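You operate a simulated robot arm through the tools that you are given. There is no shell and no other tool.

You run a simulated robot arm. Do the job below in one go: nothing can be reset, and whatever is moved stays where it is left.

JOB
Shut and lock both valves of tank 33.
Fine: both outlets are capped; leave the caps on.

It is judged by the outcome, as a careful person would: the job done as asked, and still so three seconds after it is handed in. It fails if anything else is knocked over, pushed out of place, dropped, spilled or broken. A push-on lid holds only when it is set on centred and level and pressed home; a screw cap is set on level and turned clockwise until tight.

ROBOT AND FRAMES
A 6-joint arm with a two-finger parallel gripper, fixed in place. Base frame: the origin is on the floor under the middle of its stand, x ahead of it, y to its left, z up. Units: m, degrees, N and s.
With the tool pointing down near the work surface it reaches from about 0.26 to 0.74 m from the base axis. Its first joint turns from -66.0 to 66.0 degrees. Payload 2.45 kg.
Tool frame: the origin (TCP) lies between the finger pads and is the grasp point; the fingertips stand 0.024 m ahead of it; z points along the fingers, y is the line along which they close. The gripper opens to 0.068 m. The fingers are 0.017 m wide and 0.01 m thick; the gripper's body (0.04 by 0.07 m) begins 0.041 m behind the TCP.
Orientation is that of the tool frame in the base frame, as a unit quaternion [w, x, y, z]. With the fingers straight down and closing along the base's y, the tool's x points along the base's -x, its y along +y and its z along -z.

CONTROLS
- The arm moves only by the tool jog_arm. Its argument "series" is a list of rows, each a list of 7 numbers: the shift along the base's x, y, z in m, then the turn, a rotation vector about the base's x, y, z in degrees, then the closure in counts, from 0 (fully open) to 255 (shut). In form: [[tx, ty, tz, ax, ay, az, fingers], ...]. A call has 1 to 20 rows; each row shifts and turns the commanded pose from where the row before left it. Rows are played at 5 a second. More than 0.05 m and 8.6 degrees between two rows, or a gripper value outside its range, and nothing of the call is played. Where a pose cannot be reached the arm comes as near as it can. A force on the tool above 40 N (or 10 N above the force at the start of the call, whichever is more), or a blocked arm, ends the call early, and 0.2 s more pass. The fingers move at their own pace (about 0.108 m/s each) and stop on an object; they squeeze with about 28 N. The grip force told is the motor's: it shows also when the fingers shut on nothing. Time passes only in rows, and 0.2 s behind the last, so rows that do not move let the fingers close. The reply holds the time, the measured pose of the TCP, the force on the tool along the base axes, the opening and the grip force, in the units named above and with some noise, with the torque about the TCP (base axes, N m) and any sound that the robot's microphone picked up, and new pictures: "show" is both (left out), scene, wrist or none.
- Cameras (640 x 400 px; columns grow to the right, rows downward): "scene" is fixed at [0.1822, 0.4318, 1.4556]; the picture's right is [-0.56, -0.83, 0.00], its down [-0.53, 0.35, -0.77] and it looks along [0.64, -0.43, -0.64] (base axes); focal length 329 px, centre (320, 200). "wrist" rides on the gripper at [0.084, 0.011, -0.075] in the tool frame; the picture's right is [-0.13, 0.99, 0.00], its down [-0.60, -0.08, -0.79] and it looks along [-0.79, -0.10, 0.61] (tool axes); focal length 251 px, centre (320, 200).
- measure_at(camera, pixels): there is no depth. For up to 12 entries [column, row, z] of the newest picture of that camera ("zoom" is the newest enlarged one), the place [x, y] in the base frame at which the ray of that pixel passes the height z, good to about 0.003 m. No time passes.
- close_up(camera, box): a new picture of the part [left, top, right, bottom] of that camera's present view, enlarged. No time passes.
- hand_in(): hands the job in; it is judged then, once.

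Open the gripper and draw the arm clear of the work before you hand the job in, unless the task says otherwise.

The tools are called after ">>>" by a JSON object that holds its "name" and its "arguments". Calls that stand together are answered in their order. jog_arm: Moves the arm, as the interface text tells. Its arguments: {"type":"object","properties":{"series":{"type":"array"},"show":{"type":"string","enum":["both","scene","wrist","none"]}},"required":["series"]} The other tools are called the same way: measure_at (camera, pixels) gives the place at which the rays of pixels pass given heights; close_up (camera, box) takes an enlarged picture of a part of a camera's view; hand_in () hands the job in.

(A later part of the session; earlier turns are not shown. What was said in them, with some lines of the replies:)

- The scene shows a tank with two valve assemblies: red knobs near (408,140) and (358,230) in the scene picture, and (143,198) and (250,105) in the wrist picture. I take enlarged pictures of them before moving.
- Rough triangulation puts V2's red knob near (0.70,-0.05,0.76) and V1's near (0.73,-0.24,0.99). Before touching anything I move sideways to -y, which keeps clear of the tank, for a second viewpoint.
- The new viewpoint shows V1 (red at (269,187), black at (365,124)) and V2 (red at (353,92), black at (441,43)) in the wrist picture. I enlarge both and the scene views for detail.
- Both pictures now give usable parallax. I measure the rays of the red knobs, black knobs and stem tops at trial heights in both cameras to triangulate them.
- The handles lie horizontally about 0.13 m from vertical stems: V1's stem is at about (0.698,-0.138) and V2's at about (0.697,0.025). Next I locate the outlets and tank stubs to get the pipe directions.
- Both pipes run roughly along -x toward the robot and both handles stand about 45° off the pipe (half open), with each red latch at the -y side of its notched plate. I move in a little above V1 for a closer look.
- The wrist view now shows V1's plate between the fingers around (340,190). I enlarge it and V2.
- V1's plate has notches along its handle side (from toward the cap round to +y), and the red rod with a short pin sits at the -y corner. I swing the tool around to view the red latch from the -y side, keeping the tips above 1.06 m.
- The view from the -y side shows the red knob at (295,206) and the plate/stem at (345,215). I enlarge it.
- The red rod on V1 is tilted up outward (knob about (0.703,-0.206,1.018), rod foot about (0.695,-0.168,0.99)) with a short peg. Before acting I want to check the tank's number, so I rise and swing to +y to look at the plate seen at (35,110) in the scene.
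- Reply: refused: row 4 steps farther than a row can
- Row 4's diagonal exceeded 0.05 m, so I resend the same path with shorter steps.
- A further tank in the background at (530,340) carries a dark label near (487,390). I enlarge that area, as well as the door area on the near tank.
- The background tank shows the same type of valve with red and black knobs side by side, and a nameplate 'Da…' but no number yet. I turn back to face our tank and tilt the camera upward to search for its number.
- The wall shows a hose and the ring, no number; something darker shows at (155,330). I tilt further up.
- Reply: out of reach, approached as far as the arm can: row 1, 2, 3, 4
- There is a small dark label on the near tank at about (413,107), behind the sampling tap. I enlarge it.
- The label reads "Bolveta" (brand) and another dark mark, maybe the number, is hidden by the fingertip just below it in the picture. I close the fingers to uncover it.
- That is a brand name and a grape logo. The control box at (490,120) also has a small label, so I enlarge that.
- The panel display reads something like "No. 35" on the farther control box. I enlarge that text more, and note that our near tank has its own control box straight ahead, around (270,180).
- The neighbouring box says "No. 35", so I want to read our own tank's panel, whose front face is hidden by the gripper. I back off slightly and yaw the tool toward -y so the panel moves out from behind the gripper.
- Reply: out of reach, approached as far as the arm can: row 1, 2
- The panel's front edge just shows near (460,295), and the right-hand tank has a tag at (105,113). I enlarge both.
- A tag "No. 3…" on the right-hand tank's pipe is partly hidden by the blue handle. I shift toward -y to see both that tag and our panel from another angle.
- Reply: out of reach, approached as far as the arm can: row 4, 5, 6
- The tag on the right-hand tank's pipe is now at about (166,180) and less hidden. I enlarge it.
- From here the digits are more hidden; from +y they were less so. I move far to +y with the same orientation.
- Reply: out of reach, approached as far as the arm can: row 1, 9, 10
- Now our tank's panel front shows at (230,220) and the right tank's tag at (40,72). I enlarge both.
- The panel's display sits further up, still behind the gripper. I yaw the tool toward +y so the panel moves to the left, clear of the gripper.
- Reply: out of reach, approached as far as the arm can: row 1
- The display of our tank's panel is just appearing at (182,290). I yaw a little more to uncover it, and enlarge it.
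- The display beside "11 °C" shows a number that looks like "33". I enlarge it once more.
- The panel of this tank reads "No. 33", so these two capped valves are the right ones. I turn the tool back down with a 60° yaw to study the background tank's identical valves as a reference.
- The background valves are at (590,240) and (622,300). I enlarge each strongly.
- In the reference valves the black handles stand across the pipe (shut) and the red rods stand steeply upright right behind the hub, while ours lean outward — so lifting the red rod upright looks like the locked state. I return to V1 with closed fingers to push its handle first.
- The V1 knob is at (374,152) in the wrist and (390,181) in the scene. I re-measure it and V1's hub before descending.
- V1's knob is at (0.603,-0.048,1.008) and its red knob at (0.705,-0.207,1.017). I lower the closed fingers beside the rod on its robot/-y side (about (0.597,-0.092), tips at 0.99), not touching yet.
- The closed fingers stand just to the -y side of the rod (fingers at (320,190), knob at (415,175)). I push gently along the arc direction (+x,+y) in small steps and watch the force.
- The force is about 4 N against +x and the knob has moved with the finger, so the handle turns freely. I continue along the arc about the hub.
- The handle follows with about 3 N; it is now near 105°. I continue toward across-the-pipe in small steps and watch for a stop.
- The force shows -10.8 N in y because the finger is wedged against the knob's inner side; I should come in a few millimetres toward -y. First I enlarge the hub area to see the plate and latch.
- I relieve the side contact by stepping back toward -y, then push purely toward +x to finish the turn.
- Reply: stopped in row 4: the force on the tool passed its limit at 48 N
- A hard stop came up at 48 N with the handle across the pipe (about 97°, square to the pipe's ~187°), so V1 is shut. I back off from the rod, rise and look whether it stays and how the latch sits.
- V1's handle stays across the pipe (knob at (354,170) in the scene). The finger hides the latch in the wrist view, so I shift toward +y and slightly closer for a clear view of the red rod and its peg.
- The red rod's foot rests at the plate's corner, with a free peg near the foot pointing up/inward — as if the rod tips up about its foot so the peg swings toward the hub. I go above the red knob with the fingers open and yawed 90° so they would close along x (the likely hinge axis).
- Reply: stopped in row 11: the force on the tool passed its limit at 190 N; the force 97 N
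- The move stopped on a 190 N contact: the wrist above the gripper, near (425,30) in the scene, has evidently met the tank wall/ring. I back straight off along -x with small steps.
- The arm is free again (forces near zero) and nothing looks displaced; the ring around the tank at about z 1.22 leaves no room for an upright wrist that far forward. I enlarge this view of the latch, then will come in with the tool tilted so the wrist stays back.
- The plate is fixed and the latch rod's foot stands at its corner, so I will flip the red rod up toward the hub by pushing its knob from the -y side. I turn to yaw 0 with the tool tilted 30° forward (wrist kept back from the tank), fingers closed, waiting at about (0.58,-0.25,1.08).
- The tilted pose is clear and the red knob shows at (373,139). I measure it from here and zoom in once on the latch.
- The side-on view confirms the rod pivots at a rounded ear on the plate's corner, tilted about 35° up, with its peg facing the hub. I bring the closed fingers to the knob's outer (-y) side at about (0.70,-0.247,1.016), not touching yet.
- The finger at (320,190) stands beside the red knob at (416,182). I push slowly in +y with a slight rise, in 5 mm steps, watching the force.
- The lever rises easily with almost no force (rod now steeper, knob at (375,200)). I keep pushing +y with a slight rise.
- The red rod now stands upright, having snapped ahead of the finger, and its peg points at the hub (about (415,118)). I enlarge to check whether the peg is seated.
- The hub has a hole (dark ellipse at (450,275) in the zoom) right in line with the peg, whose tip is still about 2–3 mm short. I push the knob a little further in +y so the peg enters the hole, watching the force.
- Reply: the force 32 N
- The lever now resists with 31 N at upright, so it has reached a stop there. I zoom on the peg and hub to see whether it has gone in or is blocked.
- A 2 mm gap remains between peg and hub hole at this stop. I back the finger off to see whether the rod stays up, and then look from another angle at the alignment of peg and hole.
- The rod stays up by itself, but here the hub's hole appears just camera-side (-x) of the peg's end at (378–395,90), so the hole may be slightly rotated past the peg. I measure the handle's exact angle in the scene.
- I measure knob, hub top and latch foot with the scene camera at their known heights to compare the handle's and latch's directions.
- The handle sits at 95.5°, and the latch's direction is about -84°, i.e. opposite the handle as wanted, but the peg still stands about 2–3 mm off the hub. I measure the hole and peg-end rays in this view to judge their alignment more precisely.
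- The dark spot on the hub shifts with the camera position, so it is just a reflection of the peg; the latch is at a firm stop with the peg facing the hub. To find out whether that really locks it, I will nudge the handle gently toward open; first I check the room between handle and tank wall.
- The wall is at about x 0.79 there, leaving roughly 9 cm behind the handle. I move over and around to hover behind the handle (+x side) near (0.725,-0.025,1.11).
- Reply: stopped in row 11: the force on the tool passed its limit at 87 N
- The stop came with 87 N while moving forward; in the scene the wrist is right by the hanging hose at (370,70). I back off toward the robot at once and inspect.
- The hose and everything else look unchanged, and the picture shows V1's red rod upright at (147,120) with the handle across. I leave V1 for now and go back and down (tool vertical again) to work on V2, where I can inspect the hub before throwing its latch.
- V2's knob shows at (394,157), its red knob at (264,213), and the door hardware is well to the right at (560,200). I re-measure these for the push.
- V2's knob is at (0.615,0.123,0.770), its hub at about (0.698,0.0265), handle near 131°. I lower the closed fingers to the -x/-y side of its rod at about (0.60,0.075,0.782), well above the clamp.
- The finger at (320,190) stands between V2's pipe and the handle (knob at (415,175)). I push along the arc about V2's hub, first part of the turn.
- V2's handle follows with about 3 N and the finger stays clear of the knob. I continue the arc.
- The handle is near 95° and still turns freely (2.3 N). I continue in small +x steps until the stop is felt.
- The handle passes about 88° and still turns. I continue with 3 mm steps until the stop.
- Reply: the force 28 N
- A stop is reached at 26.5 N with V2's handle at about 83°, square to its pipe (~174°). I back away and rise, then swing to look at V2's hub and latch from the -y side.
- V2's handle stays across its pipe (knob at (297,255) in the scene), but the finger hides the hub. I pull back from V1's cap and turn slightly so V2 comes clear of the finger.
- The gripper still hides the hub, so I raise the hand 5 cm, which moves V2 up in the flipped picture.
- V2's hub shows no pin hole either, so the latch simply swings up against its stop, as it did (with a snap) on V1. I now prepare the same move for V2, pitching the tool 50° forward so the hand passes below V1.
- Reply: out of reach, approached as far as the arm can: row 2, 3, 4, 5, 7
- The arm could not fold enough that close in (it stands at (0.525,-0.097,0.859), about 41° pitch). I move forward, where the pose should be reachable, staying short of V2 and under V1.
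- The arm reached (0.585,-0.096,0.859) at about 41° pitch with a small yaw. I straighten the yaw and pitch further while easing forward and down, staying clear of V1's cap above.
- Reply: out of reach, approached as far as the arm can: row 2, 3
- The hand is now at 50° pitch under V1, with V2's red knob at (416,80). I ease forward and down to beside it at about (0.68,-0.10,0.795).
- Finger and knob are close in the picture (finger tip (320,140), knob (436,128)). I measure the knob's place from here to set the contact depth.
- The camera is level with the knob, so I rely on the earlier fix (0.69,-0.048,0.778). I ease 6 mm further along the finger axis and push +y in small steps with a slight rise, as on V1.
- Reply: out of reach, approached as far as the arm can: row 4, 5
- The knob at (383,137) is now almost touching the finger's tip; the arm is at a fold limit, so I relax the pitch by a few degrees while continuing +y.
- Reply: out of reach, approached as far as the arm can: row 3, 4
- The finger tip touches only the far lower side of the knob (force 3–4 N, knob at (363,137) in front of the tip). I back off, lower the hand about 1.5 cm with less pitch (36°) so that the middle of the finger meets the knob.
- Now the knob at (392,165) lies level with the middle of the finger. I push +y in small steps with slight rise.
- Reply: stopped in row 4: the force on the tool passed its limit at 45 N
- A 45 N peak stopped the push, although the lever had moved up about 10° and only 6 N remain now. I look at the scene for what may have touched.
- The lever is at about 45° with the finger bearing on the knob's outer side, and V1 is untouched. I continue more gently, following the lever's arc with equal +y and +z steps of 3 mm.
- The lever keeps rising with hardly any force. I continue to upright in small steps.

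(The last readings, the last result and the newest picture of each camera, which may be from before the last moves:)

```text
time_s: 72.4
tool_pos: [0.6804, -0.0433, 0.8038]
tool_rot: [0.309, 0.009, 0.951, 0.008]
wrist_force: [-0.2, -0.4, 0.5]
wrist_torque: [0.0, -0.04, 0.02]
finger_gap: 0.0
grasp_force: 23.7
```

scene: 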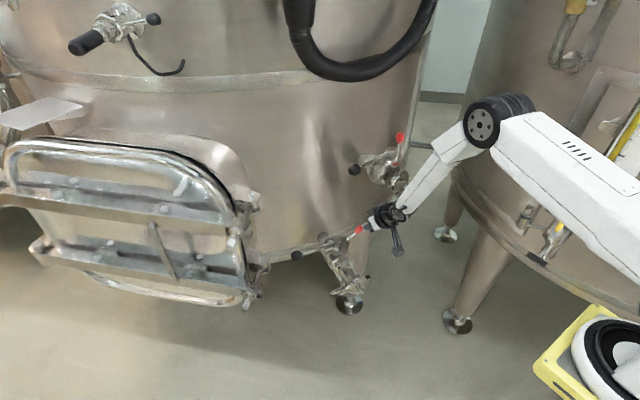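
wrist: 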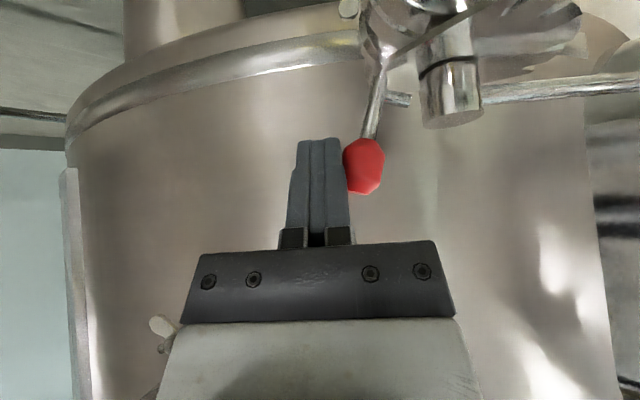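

The rod is near 80° now with the peg level toward the hub. I continue +y until the stop is felt.

>>> {"name": "jog_arm", "arguments": {"series": [[0, 0.004, 0.001, 0, 0, 0, 255], [0, 0.004, 0, 0, 0, 0, 255], [0, 0.003, 0, 0, 0, 0, 255], [0, 0, 0, 0, 0, 0, 255]], "show": "wrist"}}

>>> {"name": "close_up", "arguments": {"camera": "wrist", "box": [330, 40, 500, 210]}}

```text
time_s: 73.4
tool_pos: [0.6835, -0.0373, 0.8045]
tool_rot: [0.309, 0.009, 0.951, 0.008]
wrist_force: [0.4, 1.2, -0.6]
wrist_torque: [-0.01, -0.02, 0.01]
finger_gap: 0.0
grasp_force: 23.1
out of reach, approached as far as the arm can: row 2
```

wrist: 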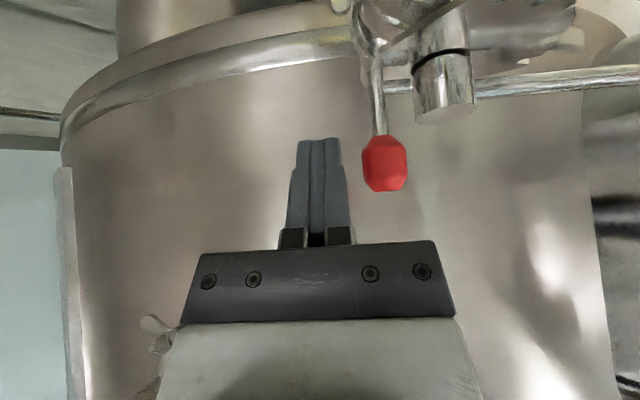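

```text
2.35 times, centred on (415, 125) of wrist
```

zoom: 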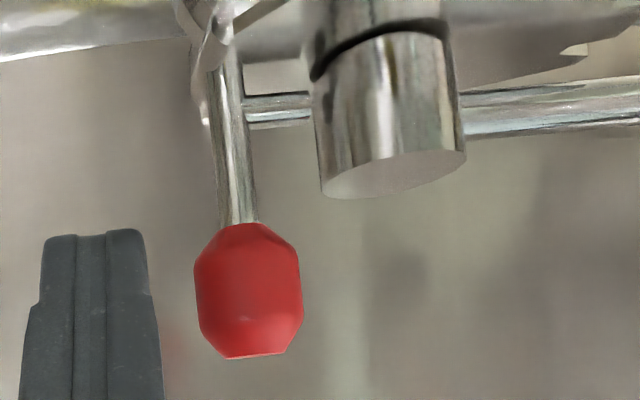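

V2's rod snapped upright ahead of the finger just like V1's. I zoom on V2's peg and hub, and check the whole scene.

>>> {"name": "close_up", "arguments": {"camera": "wrist", "box": [375, 50, 445, 110]}}

>>> {"name": "close_up", "arguments": {"camera": "scene", "box": [290, 200, 400, 310]}}

```text
6.67 times, centred on (410, 80) of wrist
```

zoom: 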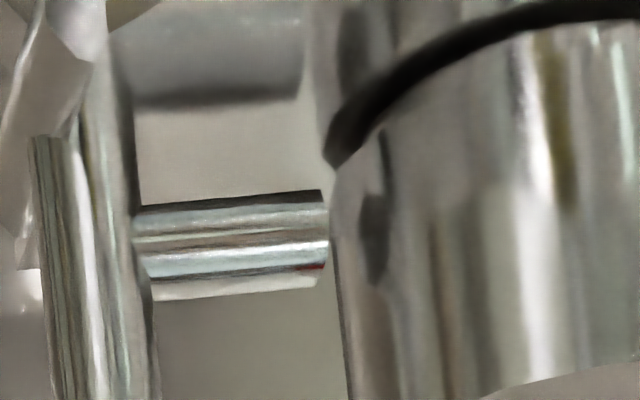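

```text
3.64 times, centred on (345, 255) of scene
```

zoom: 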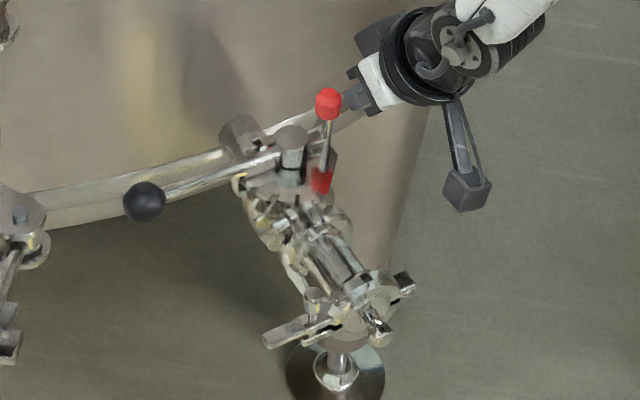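

V2's latch looks exactly like V1's locked position. I press its knob lightly once to make sure it is right at the stop.

>>> {"name": "jog_arm", "arguments": {"series": [[0, 0.004, 0, 0, 0, 0, 255], [0, 0.004, 0, 0, 0, 0, 255], [0, 0.003, 0, 0, 0, 0, 255], [0, 0, 0, 0, 0, 0, 255]], "show": "wrist"}}

```text
time_s: 74.4
tool_pos: [0.6874, -0.0356, 0.8072]
tool_rot: [0.31, 0.009, 0.951, 0.008]
wrist_force: [0.0, 1.1, 0.0]
wrist_torque: [0.02, -0.02, -0.01]
finger_gap: 0.0
grasp_force: 23.5
out of reach, approached as far as the arm can: row 1, 2
```

wrist: 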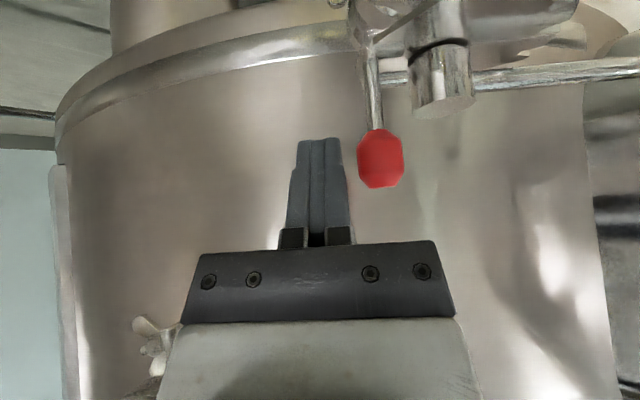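

The arm is at a joint limit here and slid toward +x instead. I relax the pitch by 8° and bring x back, then press lightly in +y.

>>> {"name": "jog_arm", "arguments": {"series": [[-0.003, -0.002, -0.002, 0, 4, 0, 255], [-0.003, 0, -0.002, 0, 4, 0, 255], [0, 0.004, 0, 0, 0, 0, 255], [0, 0.004, 0, 0, 0, 0, 255], [0, 0.003, 0, 0, 0, 0, 255], [0, 0, 0, 0, 0, 0, 255]]}}

```text
time_s: 75.8
tool_pos: [0.6815, -0.0267, 0.8026]
tool_rot: [0.243, 0.013, 0.97, 0.001]
wrist_force: [-0.8, -12.8, 2.2]
wrist_torque: [-0.07, -0.07, -0.1]
finger_gap: 0.0002
grasp_force: 23.7
```

scene: 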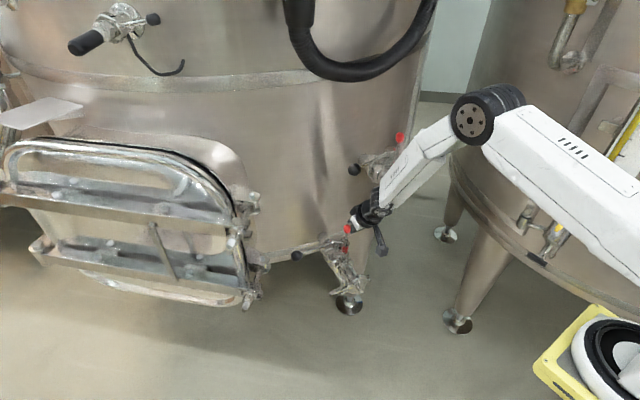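
wrist: 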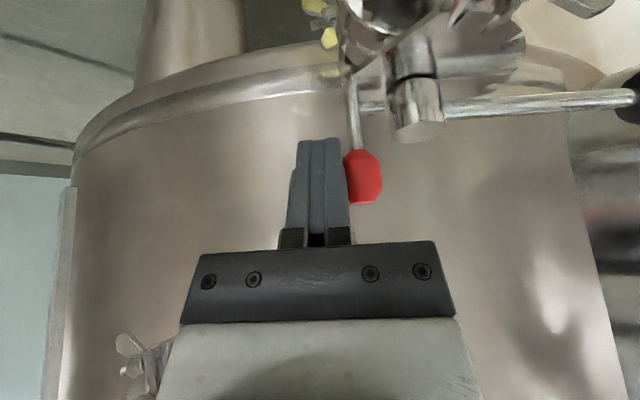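

V2's latch is firmly at its stop (12.8 N, no movement, same geometry as V1). I back off, rise and move round behind V2's handle, to check with a very light nudge that it is really locked.

>>> {"name": "jog_arm", "arguments": {"series": [[0, -0.012, 0, 0, 0, 0, 255], [-0.02, -0.01, 0, 0, 0, 0, 255], [-0.04, 0, 0.01, 0, 0, 0, 255], [-0.03, 0.01, 0.03, 0, 0, 0, 255], [0, 0.035, 0.02, 0, 0, 0, 255], [0, 0.04, 0, 0, 0, 0, 255], [0, 0.04, 0, 0, 0, 0, 255], [0, 0.025, 0, 0, 0, 0, 255], [0.035, 0, 0, 0, 0, 0, 255], [0.035, 0, -0.01, 0, 0, 0, 255], [0.03, 0, -0.01, 0, 0, 0, 255], [0, 0, 0, 0, 0, 0, 255]]}}

```text
time_s: 78.4
tool_pos: [0.679, -0.0117, 0.8345]
tool_rot: [0.223, 0.041, 0.973, 0.04]
wrist_force: [-0.8, -0.6, 0.7]
wrist_torque: [0.01, -0.06, 0.08]
finger_gap: 0.0
grasp_force: 23.8
out of reach, approached as far as the arm can: row 5, 6, 7, 8
```

scene: 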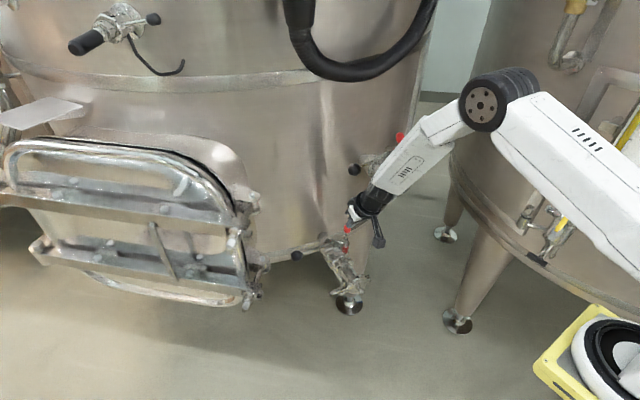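
wrist: 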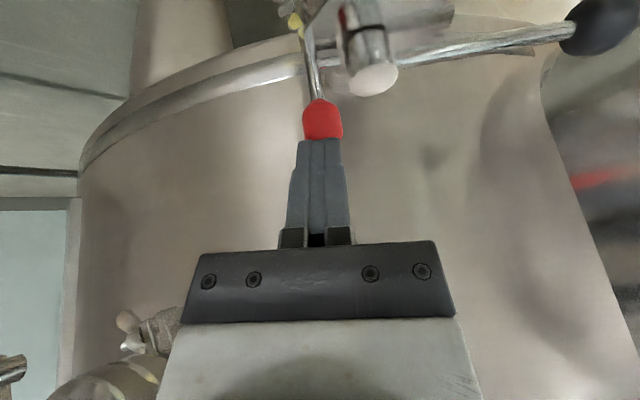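

The arm ran into a wrist singularity and stopped at (0.679,-0.012,0.835), right above V2's upright red knob, without contact (forces near zero). I first rise a little and retreat straight back toward the robot in small steps.

>>> {"name": "jog_arm", "arguments": {"series": [[0, 0, 0.01, 0, 0, 0, 255], [-0.02, 0, 0.005, 0, 0, 0, 255], [-0.03, 0, 0, 0, 0, 0, 255], [0, 0, 0, 0, 0, 0, 255]]}}

```text
time_s: 79.4
tool_pos: [0.6269, -0.0133, 0.8488]
tool_rot: [0.218, 0.003, 0.975, 0.029]
wrist_force: [-0.5, -0.7, 0.2]
wrist_torque: [-0.02, 0.02, -0.01]
finger_gap: 0.0
grasp_force: 23.6
```

scene: 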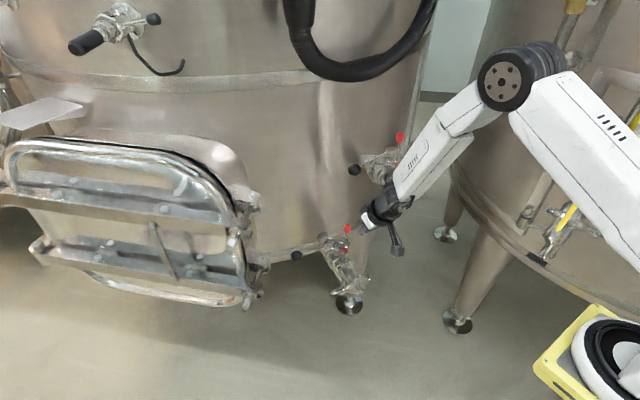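
wrist: 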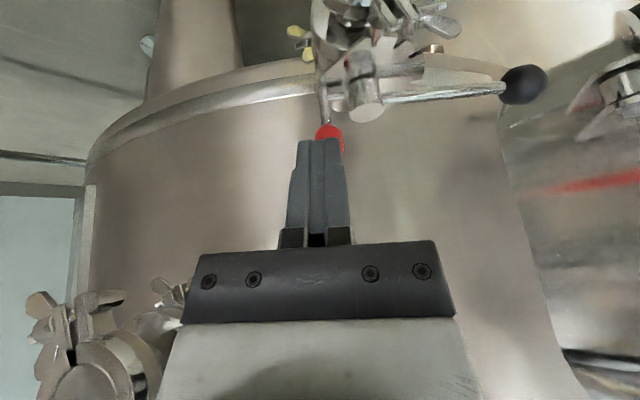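

The arm is free and both red rods stand upright with both handles across their pipes. I retreat back toward the robot, turn the tool vertical and then rise away from the work.

>>> {"name": "jog_arm", "arguments": {"series": [[-0.03, 0, 0, 0, 0, 0, 255], [-0.03, 0, 0, 0, 4, 0, 255], [-0.03, 0.005, 0, 0, 7, 0, 255], [-0.02, 0.01, 0, 0, 7, 0, 255], [0, 0.01, 0.02, 0, 7, 0, 255], [0, 0.01, 0.04, 0, 0, 0, 255], [0, 0.01, 0.04, 0, 0, 0, 255], [0, 0.01, 0.04, 0, 0, 0, 255], [0, 0, 0, 0, 0, 0, 255]]}}

```text
time_s: 81.4
tool_pos: [0.5439, 0.0402, 0.982]
tool_rot: [0.089, 0.007, 0.994, 0.058]
wrist_force: [-0.4, -0.3, 0.1]
wrist_torque: [-0.02, 0.0, -0.02]
finger_gap: 0.0
grasp_force: 23.9
out of reach, approached as far as the arm can: row 3, 4, 5
```

scene: 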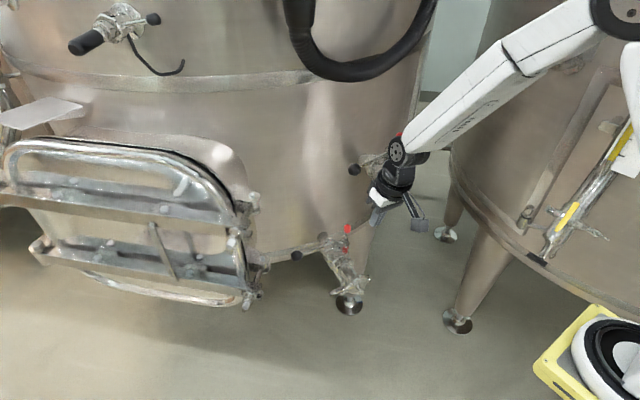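
wrist: 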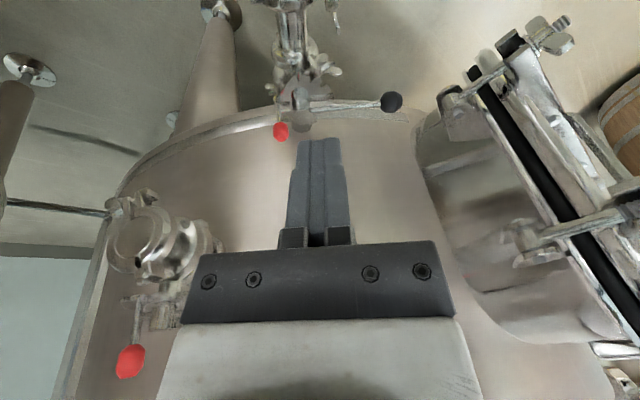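

The hand is clear at (0.544,0.040,0.982) and both latches are visible upright. I level the tool and go up and back to the starting region with the gripper opened.

>>> {"name": "jog_arm", "arguments": {"series": [[-0.03, 0.01, 0.02, -3.3, 5.1, 0.4, 255], [-0.03, 0.01, 0.03, -3.3, 5.1, 0.4, 255], [-0.01, 0.01, 0.04, 0, 0, 0, 0], [0, 0.01, 0.04, 0, 0, 0, 0], [0, 0.01, 0.04, 0, 0, 0, 0], [0, 0.01, 0.04, 0, 0, 0, 0], [0, 0.01, 0.02, 0, 0, 0, 0], [0, 0, 0, 0, 0, 0, 0]]}}

>>> {"name": "close_up", "arguments": {"camera": "scene", "box": [330, 120, 430, 210]}}

>>> {"name": "close_up", "arguments": {"camera": "scene", "box": [270, 210, 390, 320]}}

```text
time_s: 83.2
tool_pos: [0.4724, 0.1108, 1.2121]
tool_rot: [0.001, 0.0, 1.0, 0.0]
wrist_force: [-1.1, 1.3, -0.8]
wrist_torque: [-0.04, -0.02, -0.02]
finger_gap: 0.0681
grasp_force: 0.0
```

scene: 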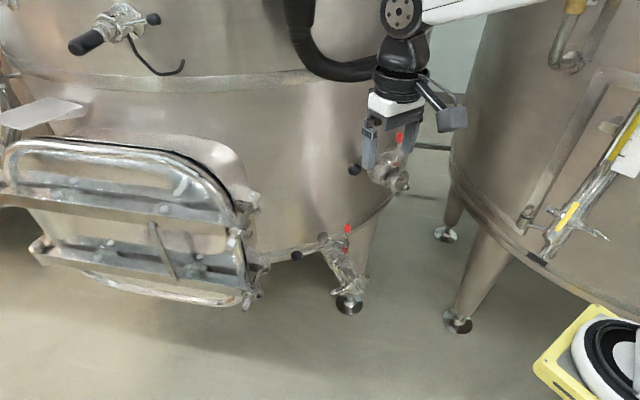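
wrist: 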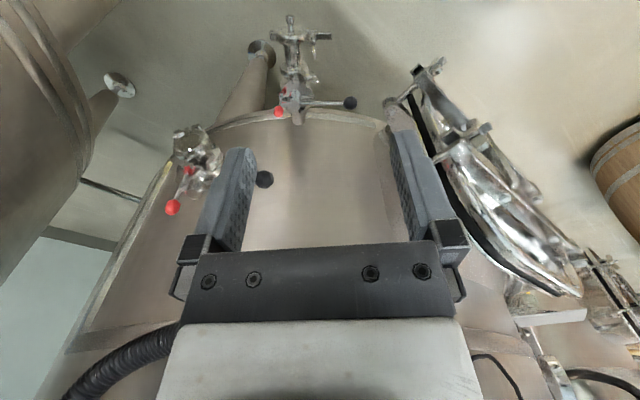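

```text
4.44 times, centred on (380, 165) of scene
```

zoom: 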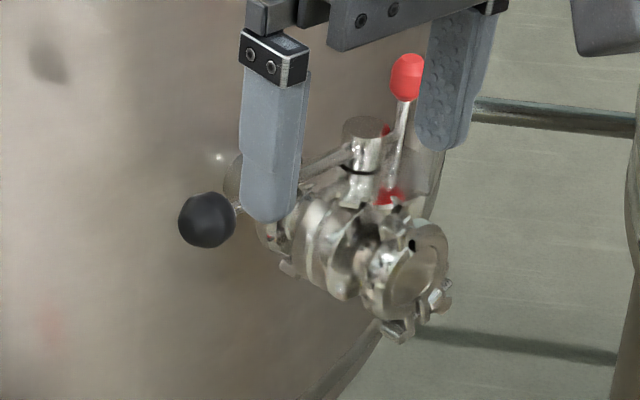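

```text
3.64 times, centred on (330, 265) of scene
```

zoom: 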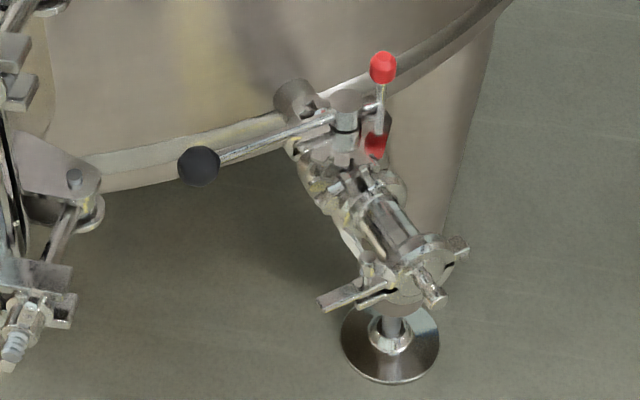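

V1's handle has not moved (knob at (354,169.5) as before) and both red rods stand up. I measure V2's knob and hub once more to confirm it stayed shut, and take top close-ups in the wrist camera.

>>> {"name": "measure_at", "arguments": {"camera": "scene", "pixels": [[296.5, 255.7, 0.77], [337.2, 238, 0.778], [354.1, 169.5, 1.008], [390.4, 149, 1.016]]}}

>>> {"name": "close_up", "arguments": {"camera": "wrist", "box": [240, 60, 370, 140]}}

>>> {"name": "close_up", "arguments": {"camera": "wrist", "box": [140, 110, 290, 230]}}

```text
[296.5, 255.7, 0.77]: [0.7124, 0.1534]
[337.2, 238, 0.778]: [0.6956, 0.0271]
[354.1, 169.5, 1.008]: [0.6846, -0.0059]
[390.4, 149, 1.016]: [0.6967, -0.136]
```

```text
4.92 times, centred on (305, 100) of wrist
```

zoom: 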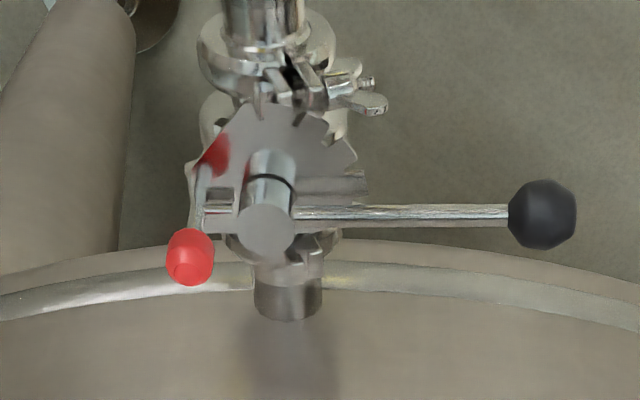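

```text
3.33 times, centred on (215, 170) of wrist
```

zoom: 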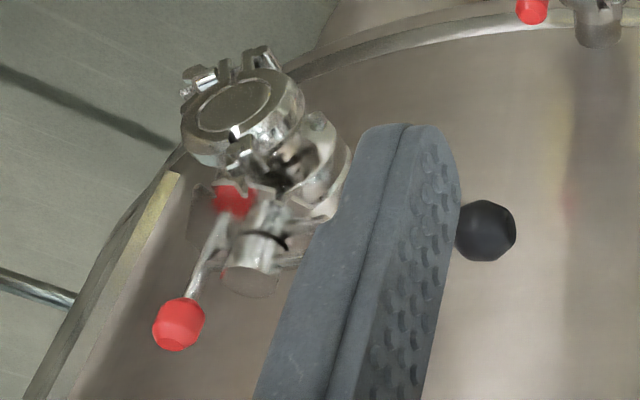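

V2's handle stays at 82° and V1's at 95°, each square across its pipe at the stop. Both red latches sit upright at their end stops, the caps are on, and nothing else has moved. The gripper is open and the arm is clear, so I hand the job in.

>>> {"name": "hand_in", "arguments": {}}

```text
The job is handed in.
```

Both valves of tank 33 are shut and their red latches are flipped up to what I take to be the locked position. I handed the job in that way. The caps are still on, the gripper is open and the arm is clear.

- **Tank:** the panel on this tank reads "No. 33".
- **Handles:** each handle was about half open. I turned each one to its hard stop, square across its pipe, and both stayed there when measured at the end.
- **Latches:** each red latch snapped upright, stays up by itself and did not move when I pressed it again (31 N on the upper valve, 13 N on the lower).
- **Lock not proven:** I did not manage to pull on a handle to check that the latch really holds it. The latch peg stops about 2 mm short of the handle hub, and I found no hole it should go into. No click was reported either.
- **Contacts on the way:** the arm was stopped by contact twice near the upper valve, at 190 N and 87 N. It probably touched the hanging hose or the ring around the tank. A 45 N peak also stopped it once while I was lifting the lower latch. I backed off each time, and the later pictures show nothing moved or damaged.
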